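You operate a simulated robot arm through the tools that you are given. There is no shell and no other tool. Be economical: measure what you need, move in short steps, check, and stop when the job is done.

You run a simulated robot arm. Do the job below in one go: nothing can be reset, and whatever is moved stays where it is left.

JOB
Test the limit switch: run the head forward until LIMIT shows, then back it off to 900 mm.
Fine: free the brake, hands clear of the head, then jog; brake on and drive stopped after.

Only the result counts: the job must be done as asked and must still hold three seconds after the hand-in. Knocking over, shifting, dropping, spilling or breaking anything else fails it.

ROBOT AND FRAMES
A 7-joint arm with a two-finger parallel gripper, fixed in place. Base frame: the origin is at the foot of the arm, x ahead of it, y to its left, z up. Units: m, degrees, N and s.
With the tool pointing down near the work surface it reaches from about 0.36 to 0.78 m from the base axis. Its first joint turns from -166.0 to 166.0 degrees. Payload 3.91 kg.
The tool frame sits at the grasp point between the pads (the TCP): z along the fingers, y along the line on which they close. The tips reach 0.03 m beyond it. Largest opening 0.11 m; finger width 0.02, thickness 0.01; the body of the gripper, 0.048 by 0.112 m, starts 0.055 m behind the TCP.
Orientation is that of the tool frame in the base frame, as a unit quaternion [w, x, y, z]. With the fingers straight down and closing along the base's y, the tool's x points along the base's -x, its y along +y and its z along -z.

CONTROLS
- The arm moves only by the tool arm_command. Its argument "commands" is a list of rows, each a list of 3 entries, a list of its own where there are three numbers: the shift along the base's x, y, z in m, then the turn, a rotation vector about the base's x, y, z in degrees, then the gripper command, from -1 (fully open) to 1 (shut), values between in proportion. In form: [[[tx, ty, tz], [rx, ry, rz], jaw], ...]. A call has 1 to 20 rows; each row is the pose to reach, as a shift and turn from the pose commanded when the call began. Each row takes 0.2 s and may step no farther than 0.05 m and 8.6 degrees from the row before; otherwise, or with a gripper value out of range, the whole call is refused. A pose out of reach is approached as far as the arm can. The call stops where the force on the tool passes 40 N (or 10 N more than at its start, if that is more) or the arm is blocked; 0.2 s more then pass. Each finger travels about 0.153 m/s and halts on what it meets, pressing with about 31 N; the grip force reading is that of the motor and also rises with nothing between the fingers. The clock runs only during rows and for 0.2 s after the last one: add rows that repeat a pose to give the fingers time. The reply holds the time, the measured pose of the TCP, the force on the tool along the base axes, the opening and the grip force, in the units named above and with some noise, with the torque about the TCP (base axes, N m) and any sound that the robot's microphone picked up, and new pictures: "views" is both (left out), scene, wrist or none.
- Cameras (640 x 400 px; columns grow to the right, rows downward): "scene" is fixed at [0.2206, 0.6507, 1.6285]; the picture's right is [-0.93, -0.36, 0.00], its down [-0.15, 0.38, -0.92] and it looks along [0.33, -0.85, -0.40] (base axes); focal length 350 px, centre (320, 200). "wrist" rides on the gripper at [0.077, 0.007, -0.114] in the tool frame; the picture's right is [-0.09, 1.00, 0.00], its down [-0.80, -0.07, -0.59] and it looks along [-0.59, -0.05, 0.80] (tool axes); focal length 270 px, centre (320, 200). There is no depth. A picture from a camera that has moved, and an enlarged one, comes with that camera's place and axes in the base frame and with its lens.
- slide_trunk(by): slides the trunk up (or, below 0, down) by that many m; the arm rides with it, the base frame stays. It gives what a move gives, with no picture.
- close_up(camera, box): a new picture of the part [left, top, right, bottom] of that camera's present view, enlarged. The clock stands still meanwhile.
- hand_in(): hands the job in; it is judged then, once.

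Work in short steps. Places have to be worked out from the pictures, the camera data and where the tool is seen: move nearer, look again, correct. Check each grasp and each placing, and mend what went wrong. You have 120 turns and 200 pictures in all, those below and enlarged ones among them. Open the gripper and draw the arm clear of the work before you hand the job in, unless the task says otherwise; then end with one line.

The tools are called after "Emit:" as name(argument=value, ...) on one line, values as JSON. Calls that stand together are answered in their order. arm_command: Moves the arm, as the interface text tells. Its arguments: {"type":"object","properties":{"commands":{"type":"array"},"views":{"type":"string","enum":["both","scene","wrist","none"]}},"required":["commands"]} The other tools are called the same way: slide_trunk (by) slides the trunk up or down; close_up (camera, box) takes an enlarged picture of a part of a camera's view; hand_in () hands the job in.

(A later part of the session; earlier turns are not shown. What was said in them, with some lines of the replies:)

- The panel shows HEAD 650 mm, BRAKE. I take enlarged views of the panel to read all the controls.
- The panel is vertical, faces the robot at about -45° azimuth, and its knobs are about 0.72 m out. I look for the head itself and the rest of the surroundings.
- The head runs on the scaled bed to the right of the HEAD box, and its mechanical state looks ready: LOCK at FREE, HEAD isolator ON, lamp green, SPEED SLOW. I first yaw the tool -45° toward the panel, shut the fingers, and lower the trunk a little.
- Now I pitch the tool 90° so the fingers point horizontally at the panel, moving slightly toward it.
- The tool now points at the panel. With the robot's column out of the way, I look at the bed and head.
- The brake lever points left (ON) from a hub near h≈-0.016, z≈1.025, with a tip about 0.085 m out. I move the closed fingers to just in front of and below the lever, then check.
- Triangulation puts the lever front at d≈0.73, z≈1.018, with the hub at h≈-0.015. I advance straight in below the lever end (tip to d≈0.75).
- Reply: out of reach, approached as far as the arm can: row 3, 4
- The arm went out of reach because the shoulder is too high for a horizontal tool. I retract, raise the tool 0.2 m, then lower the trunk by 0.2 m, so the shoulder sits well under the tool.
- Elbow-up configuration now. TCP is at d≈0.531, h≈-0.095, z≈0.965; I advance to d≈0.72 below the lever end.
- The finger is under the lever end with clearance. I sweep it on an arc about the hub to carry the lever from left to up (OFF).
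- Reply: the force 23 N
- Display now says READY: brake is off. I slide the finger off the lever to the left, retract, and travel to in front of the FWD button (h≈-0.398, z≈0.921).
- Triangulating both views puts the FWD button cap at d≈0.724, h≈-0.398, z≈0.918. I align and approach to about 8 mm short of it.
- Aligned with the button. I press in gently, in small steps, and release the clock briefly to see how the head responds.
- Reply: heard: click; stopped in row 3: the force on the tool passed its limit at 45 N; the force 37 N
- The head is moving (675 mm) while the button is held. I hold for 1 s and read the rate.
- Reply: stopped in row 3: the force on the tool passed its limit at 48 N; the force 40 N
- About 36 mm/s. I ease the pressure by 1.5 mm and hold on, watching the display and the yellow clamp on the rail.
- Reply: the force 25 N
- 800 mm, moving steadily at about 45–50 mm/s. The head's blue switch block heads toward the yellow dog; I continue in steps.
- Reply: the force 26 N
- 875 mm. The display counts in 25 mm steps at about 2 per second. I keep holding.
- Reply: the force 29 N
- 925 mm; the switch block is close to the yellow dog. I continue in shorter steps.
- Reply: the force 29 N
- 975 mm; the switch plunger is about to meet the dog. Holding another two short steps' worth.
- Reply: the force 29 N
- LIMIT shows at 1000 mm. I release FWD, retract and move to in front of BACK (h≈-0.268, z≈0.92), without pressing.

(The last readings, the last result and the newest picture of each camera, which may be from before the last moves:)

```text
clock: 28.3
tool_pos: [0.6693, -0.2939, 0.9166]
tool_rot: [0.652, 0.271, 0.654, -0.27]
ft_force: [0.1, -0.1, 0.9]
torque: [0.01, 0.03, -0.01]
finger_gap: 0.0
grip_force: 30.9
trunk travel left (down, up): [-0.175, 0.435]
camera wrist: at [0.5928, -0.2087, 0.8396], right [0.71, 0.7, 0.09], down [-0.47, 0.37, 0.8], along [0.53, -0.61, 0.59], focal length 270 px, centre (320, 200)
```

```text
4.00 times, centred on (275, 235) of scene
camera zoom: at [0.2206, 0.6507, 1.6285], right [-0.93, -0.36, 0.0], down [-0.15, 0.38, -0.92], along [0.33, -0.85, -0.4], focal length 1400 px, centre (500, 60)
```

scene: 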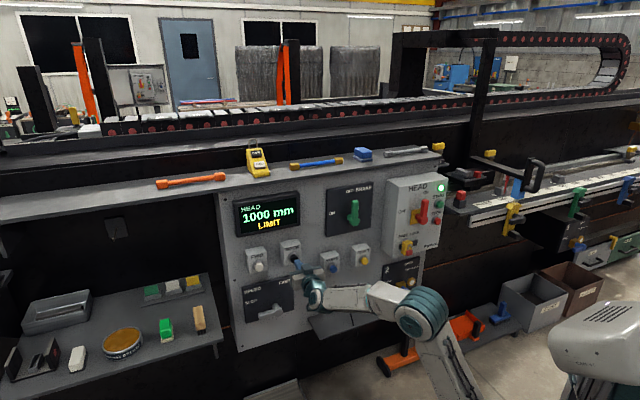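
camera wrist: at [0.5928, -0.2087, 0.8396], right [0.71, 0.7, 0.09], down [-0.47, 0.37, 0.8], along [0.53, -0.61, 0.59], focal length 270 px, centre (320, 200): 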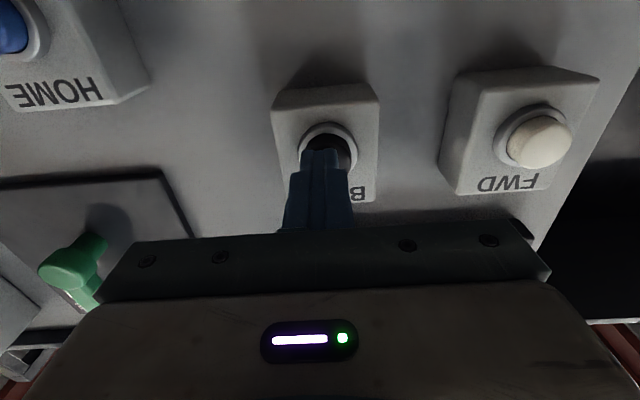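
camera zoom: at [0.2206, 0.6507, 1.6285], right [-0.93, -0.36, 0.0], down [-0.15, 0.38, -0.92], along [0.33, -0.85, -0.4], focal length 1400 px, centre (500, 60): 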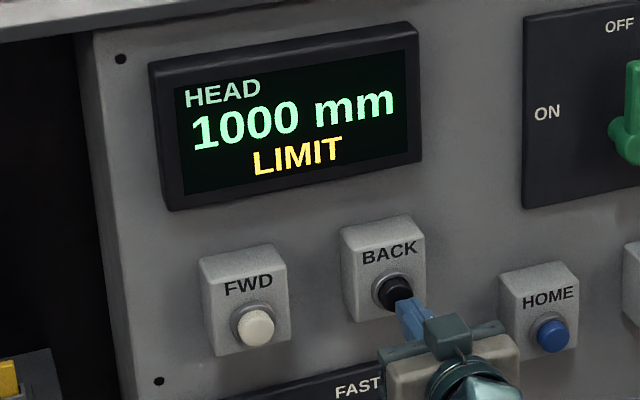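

Aligned with BACK (3–4 mm correction left). I press in gently.

Emit:
arm_command(commands=[[[0.006, -0.001, 0.001], [0, 0, 0], 1], [[0.0105, -0.0055, 0.001], [0, 0, 0], 1]], views="none")

Emit:
close_up(camera="scene", box=[225, 185, 325, 285])

```text
clock: 28.9
tool_pos: [0.6813, -0.2977, 0.9168]
tool_rot: [0.652, 0.272, 0.655, -0.269]
ft_force: [-14.7, 6.8, -2.5]
torque: [-0.05, 0.02, -0.11]
finger_gap: 0.0
grip_force: 30.9
trunk travel left (down, up): [-0.175, 0.435]
heard: click
```

```text
4.00 times, centred on (275, 235) of scene
camera zoom: at [0.2206, 0.6507, 1.6285], right [-0.93, -0.36, 0.0], down [-0.15, 0.38, -0.92], along [0.33, -0.85, -0.4], focal length 1400 px, centre (500, 60)
```

zoom: 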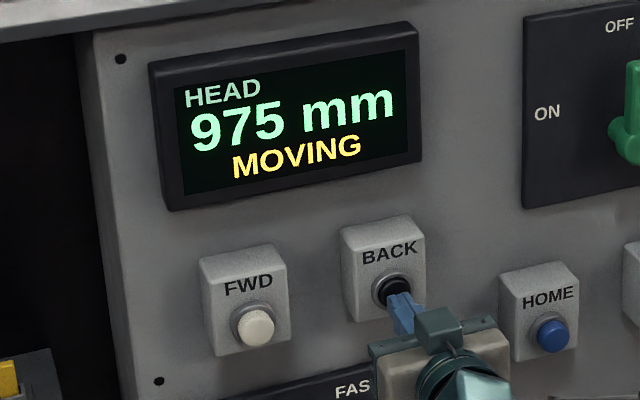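

975 mm, moving back. I hold with one-row calls (0.4 s each).

Emit:
arm_command(commands=[[[0, 0, 0], [0, 0, 0], 1]], views="none")

Emit:
close_up(camera="scene", box=[225, 185, 325, 285])

```text
clock: 29.3
tool_pos: [0.6793, -0.2977, 0.9172]
tool_rot: [0.652, 0.272, 0.655, -0.269]
ft_force: [-16.3, 8.7, -3.6]
torque: [0.04, 0.0, -0.16]
finger_gap: 0.0
grip_force: 31.3
trunk travel left (down, up): [-0.175, 0.435]
```

```text
4.00 times, centred on (275, 235) of scene
camera zoom: at [0.2206, 0.6507, 1.6285], right [-0.93, -0.36, 0.0], down [-0.15, 0.38, -0.92], along [0.33, -0.85, -0.4], focal length 1400 px, centre (500, 60)
```

zoom: 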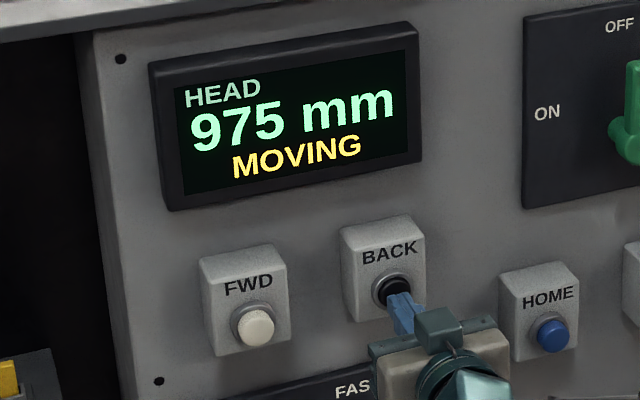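

Still 975. Another 0.4 s.

Emit:
arm_command(commands=[[[0, 0, 0], [0, 0, 0], 1]], views="none")

Emit:
close_up(camera="scene", box=[225, 185, 325, 285])

```text
clock: 29.7
tool_pos: [0.6803, -0.2978, 0.9177]
tool_rot: [0.651, 0.272, 0.655, -0.27]
ft_force: [-18.8, 9.6, -6.1]
torque: [0.09, 0.01, -0.18]
finger_gap: 0.0001
grip_force: 31.0
trunk travel left (down, up): [-0.175, 0.435]
```

```text
4.00 times, centred on (275, 235) of scene
camera zoom: at [0.2206, 0.6507, 1.6285], right [-0.93, -0.36, 0.0], down [-0.15, 0.38, -0.92], along [0.33, -0.85, -0.4], focal length 1400 px, centre (500, 60)
```

zoom: 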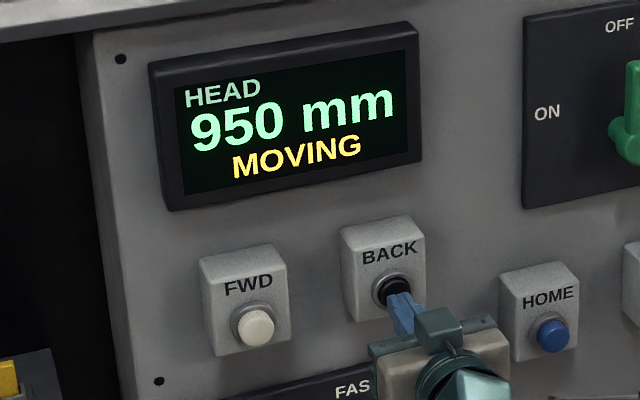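

950 mm. Another 0.4 s.

Emit:
arm_command(commands=[[[0, 0, 0], [0, 0, 0], 1]], views="none")

Emit:
close_up(camera="scene", box=[225, 185, 325, 285])

```text
clock: 30.1
tool_pos: [0.6796, -0.2977, 0.9162]
tool_rot: [0.651, 0.273, 0.654, -0.271]
ft_force: [-18.6, 11.2, -7.1]
torque: [0.12, 0.07, -0.21]
finger_gap: 0.0
grip_force: 31.3
trunk travel left (down, up): [-0.175, 0.435]
```

```text
4.00 times, centred on (275, 235) of scene
camera zoom: at [0.2206, 0.6507, 1.6285], right [-0.93, -0.36, 0.0], down [-0.15, 0.38, -0.92], along [0.33, -0.85, -0.4], focal length 1400 px, centre (500, 60)
```

zoom: 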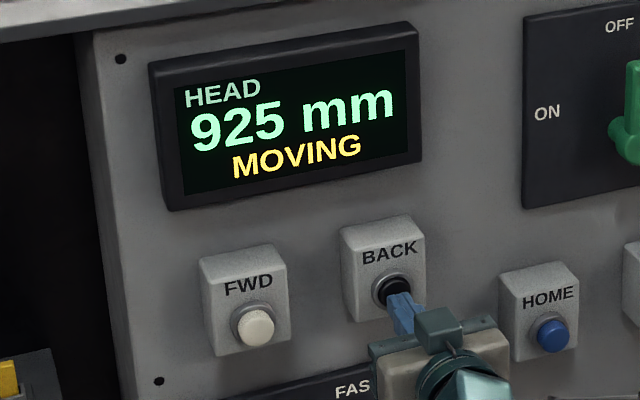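

925 mm. One more 0.4 s hold, then I release as soon as 900 shows.

Emit:
arm_command(commands=[[[0, 0, 0], [0, 0, 0], 1]], views="none")

Emit:
close_up(camera="scene", box=[225, 185, 325, 285])

```text
clock: 30.5
tool_pos: [0.6807, -0.2972, 0.9178]
tool_rot: [0.653, 0.271, 0.655, -0.269]
ft_force: [-18.4, 10.3, -7.4]
torque: [0.13, 0.1, -0.18]
finger_gap: 0.0
grip_force: 31.2
trunk travel left (down, up): [-0.175, 0.435]
```

```text
4.00 times, centred on (275, 235) of scene
camera zoom: at [0.2206, 0.6507, 1.6285], right [-0.93, -0.36, 0.0], down [-0.15, 0.38, -0.92], along [0.33, -0.85, -0.4], focal length 1400 px, centre (500, 60)
```

zoom: 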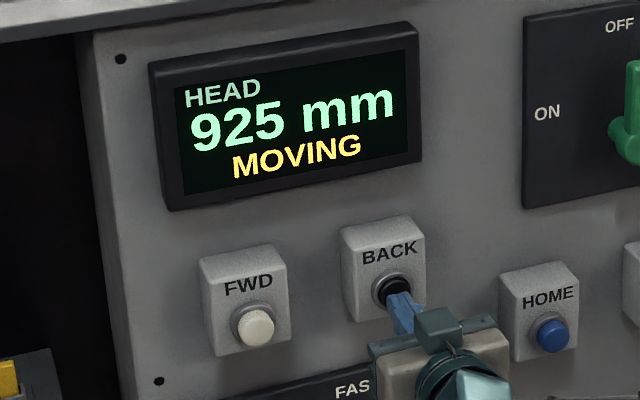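

Still 925; by timing the next tick falls within 0.1 s and the one after at ≥31.0. I hold one row, then retract in the next.

Emit:
arm_command(commands=[[[0, 0, 0], [0, 0, 0], 1], [[-0.025, 0.025, 0], [0, 0, 0], 1]], views="none")

Emit:
close_up(camera="scene", box=[225, 185, 325, 285])

```text
clock: 31.1
tool_pos: [0.6584, -0.2746, 0.9171]
tool_rot: [0.653, 0.271, 0.654, -0.271]
ft_force: [0.4, -0.7, 0.4]
torque: [-0.01, -0.05, -0.02]
finger_gap: 0.0
grip_force: 30.7
trunk travel left (down, up): [-0.175, 0.435]
```

```text
4.00 times, centred on (275, 235) of scene
camera zoom: at [0.2206, 0.6507, 1.6285], right [-0.93, -0.36, 0.0], down [-0.15, 0.38, -0.92], along [0.33, -0.85, -0.4], focal length 1400 px, centre (500, 60)
```

zoom: 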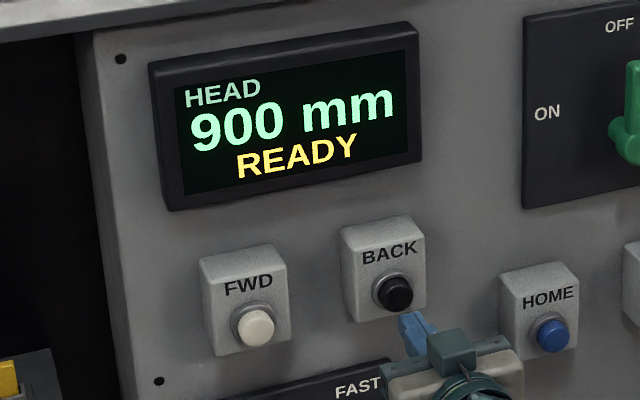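

900 mm READY. Now the brake: I retract and move to the right-hand side of the upright lever (h≈+0.027, z≈1.083).

Emit:
arm_command(commands=[[[-0.03, 0.03, 0], [0, 0, 0], 1], [[-0.0424, 0.0424, 0.02], [0, 0, 0], 1], [[-0.0687, 0.0161, 0.0383], [0, 0, 0], 1], [[-0.095, -0.0103, 0.0565], [0, 0, 0], 1], [[-0.1214, -0.0366, 0.0748], [0, 0, 0], 1], [[-0.1478, -0.063, 0.093], [0, 0, 0], 1], [[-0.1741, -0.0893, 0.1113], [0, 0, 0], 1], [[-0.2004, -0.1156, 0.1295], [0, 0, 0], 1], [[-0.2268, -0.142, 0.1478], [0, 0, 0], 1], [[-0.2531, -0.1683, 0.166], [0, 0, 0], 1]])

Emit:
close_up(camera="scene", box=[310, 180, 410, 260])

```text
clock: 33.3
tool_pos: [0.4034, -0.4404, 1.0817]
tool_rot: [0.652, 0.272, 0.655, -0.27]
ft_force: [0.2, 0.2, -0.2]
torque: [-0.04, 0.0, -0.03]
finger_gap: 0.0003
grip_force: 31.2
trunk travel left (down, up): [-0.175, 0.435]
camera wrist: at [0.3261, -0.3555, 1.0063], right [0.7, 0.7, 0.09], down [-0.47, 0.37, 0.8], along [0.53, -0.61, 0.59], focal length 270 px, centre (320, 200)
```

scene: 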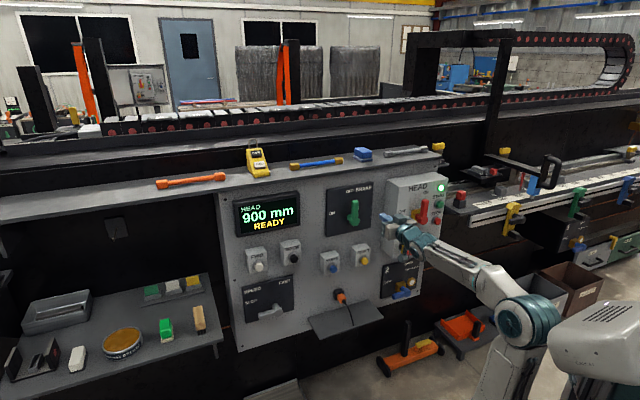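
wrist: 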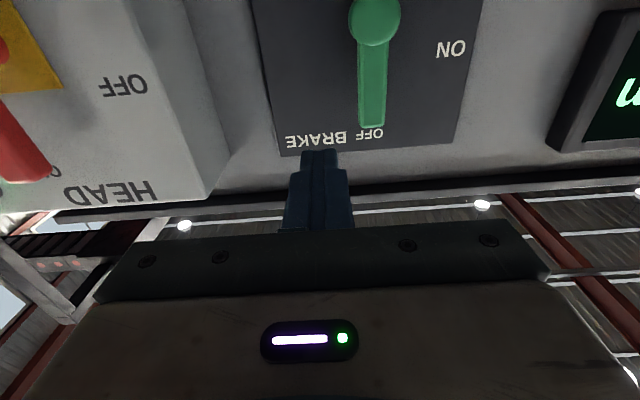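

```text
5.00 times, centred on (360, 220) of scene
camera zoom: at [0.2206, 0.6507, 1.6285], right [-0.93, -0.36, 0.0], down [-0.15, 0.38, -0.92], along [0.33, -0.85, -0.4], focal length 1750 px, centre (120, 100)
```

zoom: 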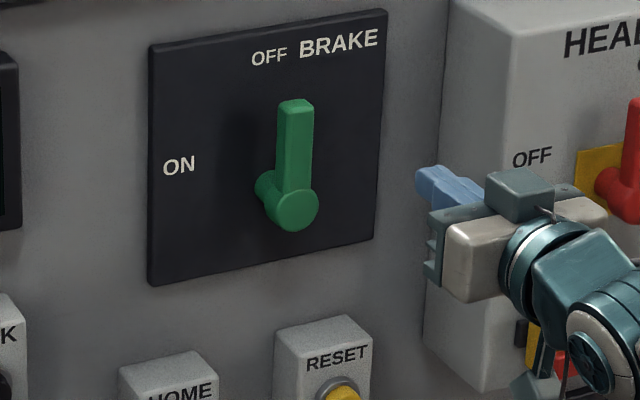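

Lever upright with 2 cm clearance to its left. I insert and sweep it back to the left (ON) on the arc.

Emit:
arm_command(commands=[[[0.03, -0.03, 0], [0, 0, 0], 1], [[0.06, -0.06, 0], [0, 0, 0], 1], [[0.087, -0.087, 0], [0, 0, 0], 1], [[0.096, -0.078, 0.001], [0, 0, 0], 1], [[0.1033, -0.0707, 0.001], [0, 0, 0], 1], [[0.1156, -0.0584, 0.004], [0, 0, 0], 1], [[0.1279, -0.0461, 0.0016], [0, 0, 0], 1], [[0.1395, -0.0345, -0.005], [0, 0, 0], 1], [[0.1494, -0.0246, -0.0156], [0, 0, 0], 1], [[0.1571, -0.0169, -0.0295], [0, 0, 0], 1], [[0.162, -0.012, -0.0465], [0, 0, 0], 1]], views="scene")

Emit:
close_up(camera="scene", box=[230, 170, 410, 280])

```text
clock: 35.7
tool_pos: [0.5639, -0.4537, 1.0425]
tool_rot: [0.654, 0.272, 0.652, -0.271]
ft_force: [4.2, -7.2, 15.7]
torque: [-0.12, -0.08, -0.09]
finger_gap: 0.0
grip_force: 31.0
trunk travel left (down, up): [-0.175, 0.435]
```

scene: 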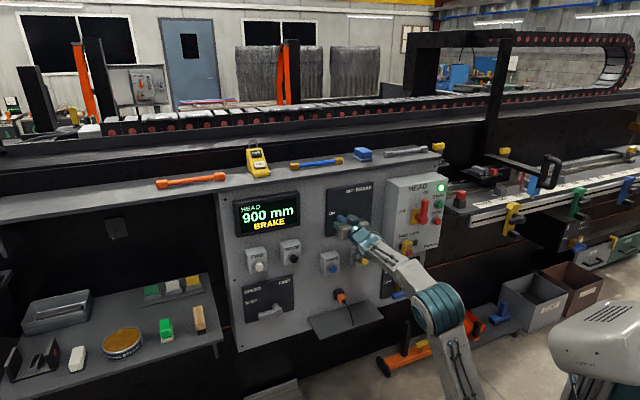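

```text
3.56 times, centred on (320, 225) of scene
camera zoom: at [0.2206, 0.6507, 1.6285], right [-0.93, -0.36, 0.0], down [-0.15, 0.38, -0.92], along [0.33, -0.85, -0.4], focal length 1245 px, centre (320, 111)
```

zoom: 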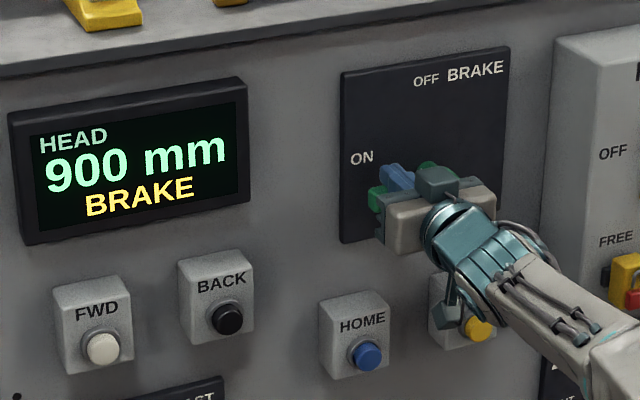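

BRAKE is shown at 900 mm. I lift off the lever, retract well clear of the red isolator handle, and move in front of the STOP button (h≈0.326, z≈0.98).

Emit:
arm_command(commands=[[[0, 0, 0.03], [0, 0, 0], 1], [[-0.03, 0.03, 0.03], [0, 0, 0], 1], [[-0.06, 0.06, 0.03], [0, 0, 0], 1], [[-0.09, 0.09, 0.03], [0, 0, 0], 1], [[-0.118, 0.118, 0.03], [0, 0, 0], 1], [[-0.1414, 0.1414, 0.03], [0, 0, 0], 1], [[-0.173, 0.1098, 0.02], [0, 0, 0], 1], [[-0.2048, 0.078, 0.01], [0, 0, 0], 1], [[-0.2366, 0.0462, 0], [0, 0, 0], 1], [[-0.2684, 0.0144, -0.01], [0, 0, 0], 1], [[-0.3002, -0.0174, -0.02], [0, 0, 0], 1], [[-0.332, -0.0492, -0.03], [0, 0, 0], 1], [[-0.3638, -0.081, -0.04], [0, 0, 0], 1], [[-0.3956, -0.1128, -0.05], [0, 0, 0], 1], [[-0.4271, -0.1443, -0.06], [0, 0, 0], 1]])

Emit:
close_up(camera="scene", box=[320, 160, 480, 265])

```text
clock: 37.8
tool_pos: [0.3649, -0.4138, 0.9907]
tool_rot: [0.595, 0.244, 0.706, -0.298]
ft_force: [0.4, 0.5, -0.2]
torque: [0.01, -0.02, -0.03]
finger_gap: 0.0
grip_force: 31.4
trunk travel left (down, up): [-0.175, 0.435]
stopped in row 10: the arm was blocked; the commanded pose is now the measured one
camera wrist: at [0.2756, -0.3283, 0.9269], right [0.71, 0.7, -0.04], down [-0.32, 0.38, 0.87], along [0.62, -0.6, 0.5], focal length 270 px, centre (320, 200)
```

scene: 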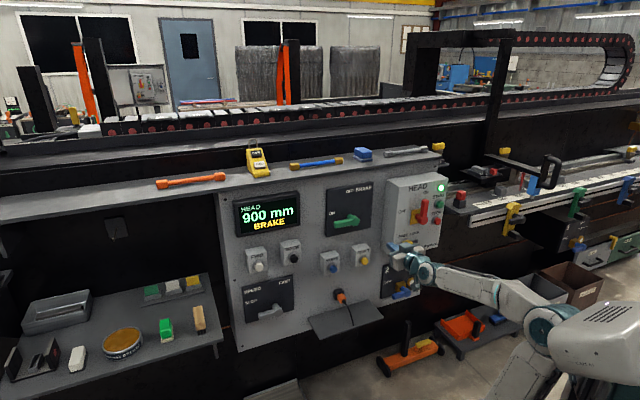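
wrist: 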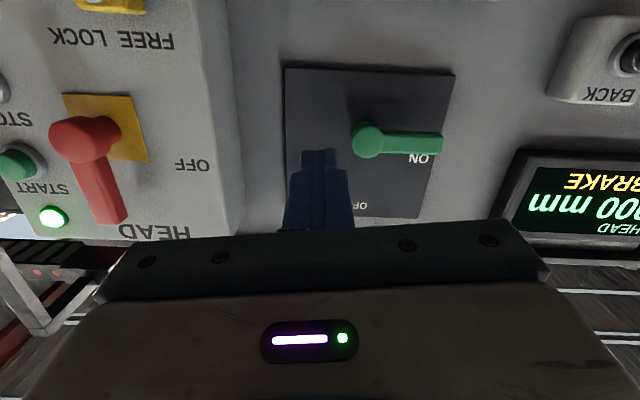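

```text
3.81 times, centred on (400, 212) of scene
camera zoom: at [0.2206, 0.6507, 1.6285], right [-0.93, -0.36, 0.0], down [-0.15, 0.38, -0.92], along [0.33, -0.85, -0.4], focal length 1334 px, centre (15, 152)
```

zoom: 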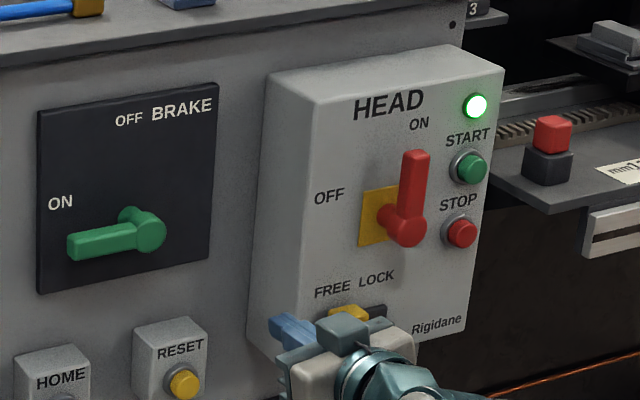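

The arm folded too tightly near the column and was blocked (nothing touched at the tool; brake still ON). I move outward a bit, restore the orientation (about -10° around y), and traverse at TCP d≈0.58, which still clears the isolator handle (front at d≈0.65).

Emit:
arm_command(commands=[[[0.014, -0.014, 0], [0, 0, 0], 1], [[0.0212, -0.0212, 0], [0.3, -5, 0.1], 1], [[0.0212, -0.0212, 0], [0.6, -10, 0.2], 1], [[0.0212, -0.0212, 0], [0.6, -10, 0.2], 1]], views="scene")

```text
clock: 38.8
tool_pos: [0.3835, -0.4352, 0.9913]
tool_rot: [0.652, 0.272, 0.653, -0.272]
ft_force: [-0.3, 0.3, 0.3]
torque: [-0.01, 0.01, 0.03]
finger_gap: 0.0
grip_force: 30.8
trunk travel left (down, up): [-0.175, 0.435]
```

scene: 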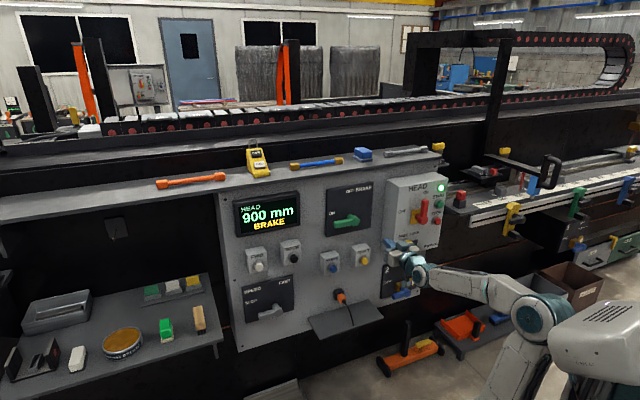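

Orientation restored. I traverse to h≈0.339, z≈0.971 at the same depth.

Emit:
arm_command(commands=[[[-0.0306, -0.0306, -0.003], [0, 0, 0], 1], [[-0.0612, -0.0612, -0.006], [0, 0, 0], 1], [[-0.0918, -0.0918, -0.009], [0, 0, 0], 1], [[-0.1224, -0.1224, -0.012], [0, 0, 0], 1], [[-0.153, -0.153, -0.015], [0, 0, 0], 1], [[-0.1836, -0.1836, -0.018], [0, 0, 0], 1], [[-0.2138, -0.2138, -0.02], [0, 0, 0], 1]])

Emit:
close_up(camera="scene", box=[370, 160, 510, 265])

```text
clock: 40.4
tool_pos: [0.1807, -0.6544, 0.9669]
tool_rot: [0.648, 0.271, 0.658, -0.272]
ft_force: [0.0, 0.2, 0.0]
torque: [0.04, 0.01, 0.01]
finger_gap: 0.0001
grip_force: 31.1
trunk travel left (down, up): [-0.175, 0.435]
camera wrist: at [0.1034, -0.5674, 0.8915], right [0.71, 0.7, 0.08], down [-0.46, 0.37, 0.81], along [0.54, -0.61, 0.58], focal length 270 px, centre (320, 200)
```

scene: 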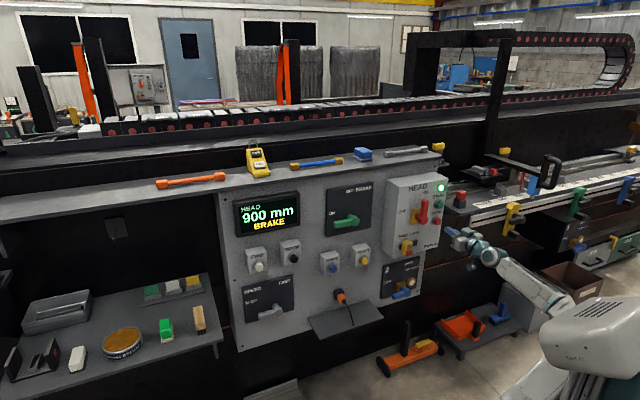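
wrist: 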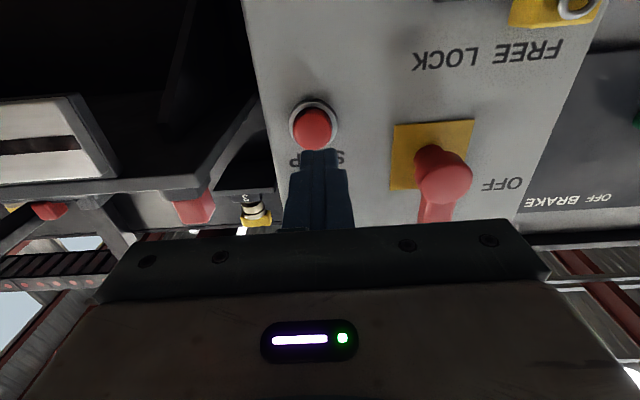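

```text
3.81 times, centred on (440, 212) of scene
camera zoom: at [0.2206, 0.6507, 1.6285], right [-0.93, -0.36, 0.0], down [-0.15, 0.38, -0.92], along [0.33, -0.85, -0.4], focal length 1334 px, centre (-137, 152)
```

zoom: 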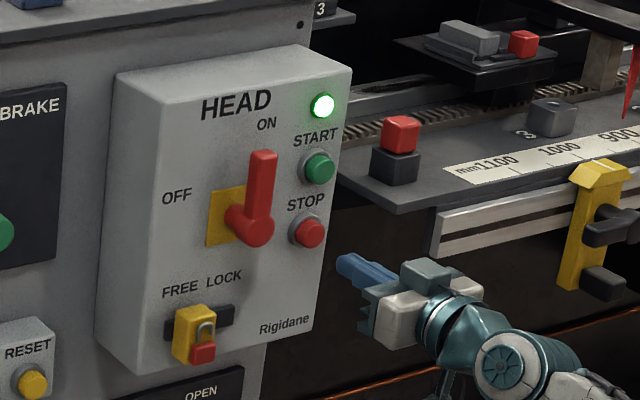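

STOP cap triangulates to d≈0.673, h≈0.342, z≈0.968. Measured pose differs a little from commanded, so I let it settle one row first.

Emit:
arm_command(commands=[[[0, 0, 0], [0, 0, 0], 1], [[0, 0, 0], [0, 0, 0], 1]], views="none")

```text
clock: 41.0
tool_pos: [0.1805, -0.6523, 0.9667]
tool_rot: [0.65, 0.271, 0.657, -0.271]
ft_force: [0.7, -0.7, -0.6]
torque: [0.0, -0.03, 0.01]
finger_gap: 0.0
grip_force: 30.4
trunk travel left (down, up): [-0.175, 0.435]
```

A steady ~1 cm offset, so the elbow is folded near its limit; moving forward should relieve it. I advance toward STOP to just short of contact.

Emit:
arm_command(commands=[[[0.013, -0.017, 0], [0, 0, 0], 1], [[0.028, -0.032, 0], [0, 0, 0], 1], [[0.035, -0.039, 0], [0, 0, 0], 1], [[0.035, -0.039, 0], [0, 0, 0], 1]], views="both")

Emit:
close_up(camera="scene", box=[370, 160, 510, 265])

```text
clock: 42.0
tool_pos: [0.2067, -0.6872, 0.9689]
tool_rot: [0.653, 0.272, 0.653, -0.272]
ft_force: [-0.4, 0.5, -0.7]
torque: [0.02, 0.02, -0.02]
finger_gap: 0.0
grip_force: 31.0
trunk travel left (down, up): [-0.175, 0.435]
camera wrist: at [0.1308, -0.6023, 0.8929], right [0.71, 0.7, 0.09], down [-0.47, 0.37, 0.8], along [0.53, -0.61, 0.59], focal length 270 px, centre (320, 200)
```

scene: 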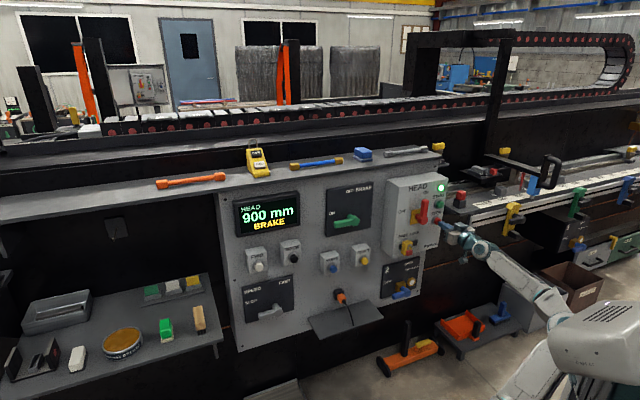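
wrist: 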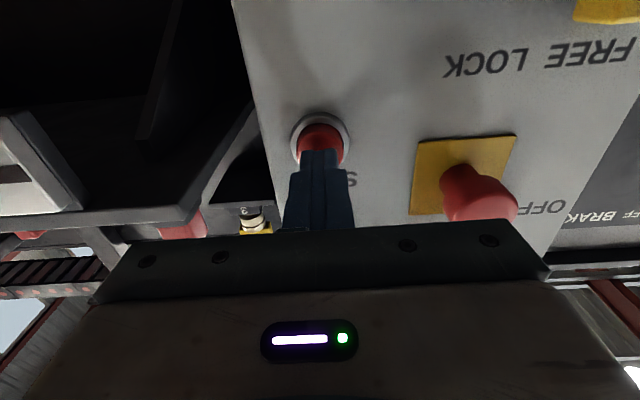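

```text
3.81 times, centred on (440, 212) of scene
camera zoom: at [0.2206, 0.6507, 1.6285], right [-0.93, -0.36, 0.0], down [-0.15, 0.38, -0.92], along [0.33, -0.85, -0.4], focal length 1334 px, centre (-137, 152)
```

zoom: 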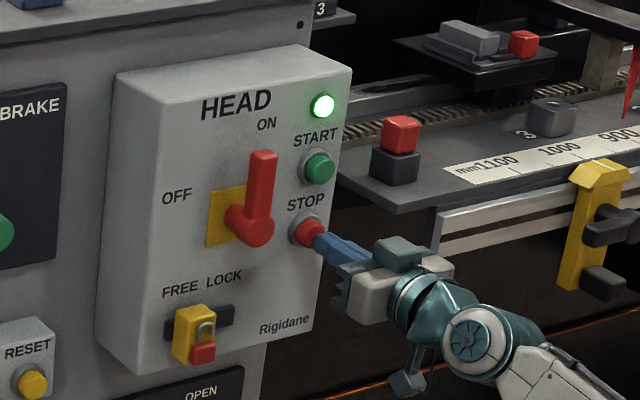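

Lined up on STOP. I press in with small steps.

Emit:
arm_command(commands=[[[0.004, -0.004, 0], [0, 0, 0], 1], [[0.008, -0.008, 0], [0, 0, 0], 1], [[0.011, -0.011, 0], [0, 0, 0], 1]], views="none")

Emit:
close_up(camera="scene", box=[225, 165, 465, 285])

```text
clock: 42.8
tool_pos: [0.2164, -0.6985, 0.9708]
tool_rot: [0.652, 0.272, 0.653, -0.272]
ft_force: [-8.3, 15.9, -5.1]
torque: [0.1, 0.09, 0.2]
finger_gap: 0.0
grip_force: 30.4
trunk travel left (down, up): [-0.175, 0.435]
heard: click
```

```text
2.67 times, centred on (345, 225) of scene
camera zoom: at [0.2206, 0.6507, 1.6285], right [-0.93, -0.36, 0.0], down [-0.15, 0.38, -0.92], along [0.33, -0.85, -0.4], focal length 934 px, centre (253, 133)
```

zoom: 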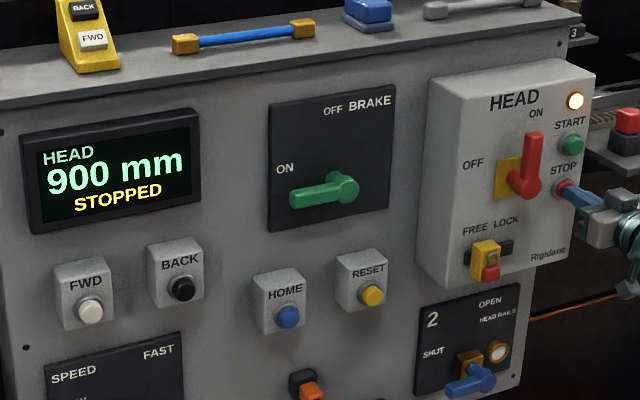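

Display reads 900 mm STOPPED, lamp amber, brake lever on ON. I retract from STOP and go back out the same way, to open space in front of the panel.

Emit:
arm_command(commands=[[[-0.02, 0.02, 0], [0, 0, 0], 1], [[-0.04, 0.04, 0], [0, 0, 0], 1], [[-0.01, 0.07, 0.005], [0, 0, 0], 1], [[0.02, 0.1, 0.01], [0, 0, 0], 1], [[0.05, 0.13, 0.015], [0, 0, 0], 1], [[0.08, 0.16, 0.02], [0, 0, 0], 1], [[0.11, 0.19, 0.02], [0, 0, 0], 1], [[0.14, 0.22, 0.02], [0, 0, 0], 1], [[0.17, 0.25, 0.02], [0, 0, 0], 1], [[0.2, 0.28, 0.02], [0, 0, 0], 1], [[0.23, 0.31, 0.02], [0, 0, 0], 1], [[0.26, 0.34, 0.02], [0, 0, 0], 1]], views="scene")

```text
clock: 45.4
tool_pos: [0.478, -0.3588, 0.9905]
tool_rot: [0.652, 0.273, 0.653, -0.272]
ft_force: [0.2, 0.5, 1.0]
torque: [-0.01, -0.03, 0.02]
finger_gap: 0.0
grip_force: 30.3
trunk travel left (down, up): [-0.175, 0.435]
```

scene: 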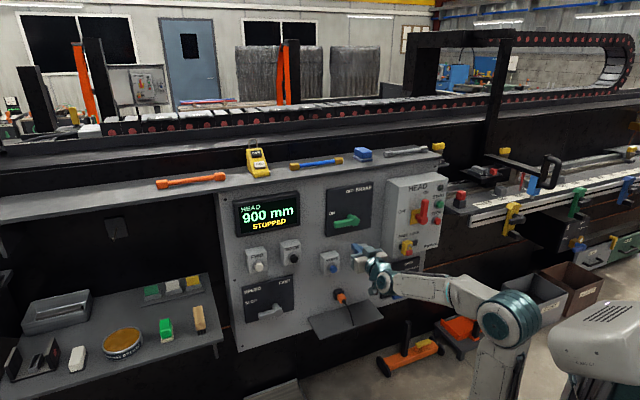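

Clear of all controls. I draw back 4 cm more, open the gripper and take a last check of the panel.

Emit:
arm_command(commands=[[[-0.015, 0.015, 0.02], [0, 0, 0], 0.3], [[-0.03, 0.03, 0.05], [0, 0, 0], -0.5], [[-0.03, 0.03, 0.08], [0, 0, 0], -1], [[-0.03, 0.03, 0.1], [0, 0, 0], -1], [[-0.03, 0.03, 0.1], [0, 0, 0], -1]], views="none")

Emit:
close_up(camera="scene", box=[225, 165, 465, 315])

```text
clock: 46.6
tool_pos: [0.4474, -0.3283, 1.0895]
tool_rot: [0.653, 0.271, 0.653, -0.271]
ft_force: [-0.3, -0.2, 0.5]
torque: [0.02, 0.04, 0.04]
finger_gap: 0.1101
grip_force: 0.1
trunk travel left (down, up): [-0.175, 0.435]
```

```text
2.67 times, centred on (345, 240) of scene
camera zoom: at [0.2206, 0.6507, 1.6285], right [-0.93, -0.36, 0.0], down [-0.15, 0.38, -0.92], along [0.33, -0.85, -0.4], focal length 934 px, centre (253, 93)
```

zoom: 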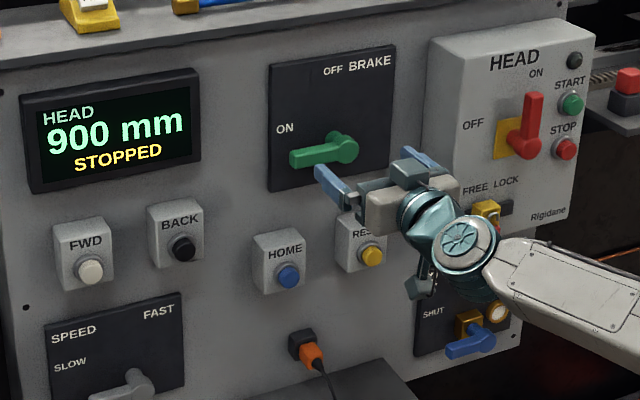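

The head is at 900 mm, the brake is ON, the drive is STOPPED with its lamp out, and the gripper is open and clear. I hand in.

Emit:
hand_in()

```text
The job is handed in.
```

The limit switch works: LIMIT showed at 1000 mm on the forward run. I then backed the head off to 900 mm, put the brake on and stopped the drive, and the arm is clear with the gripper open.
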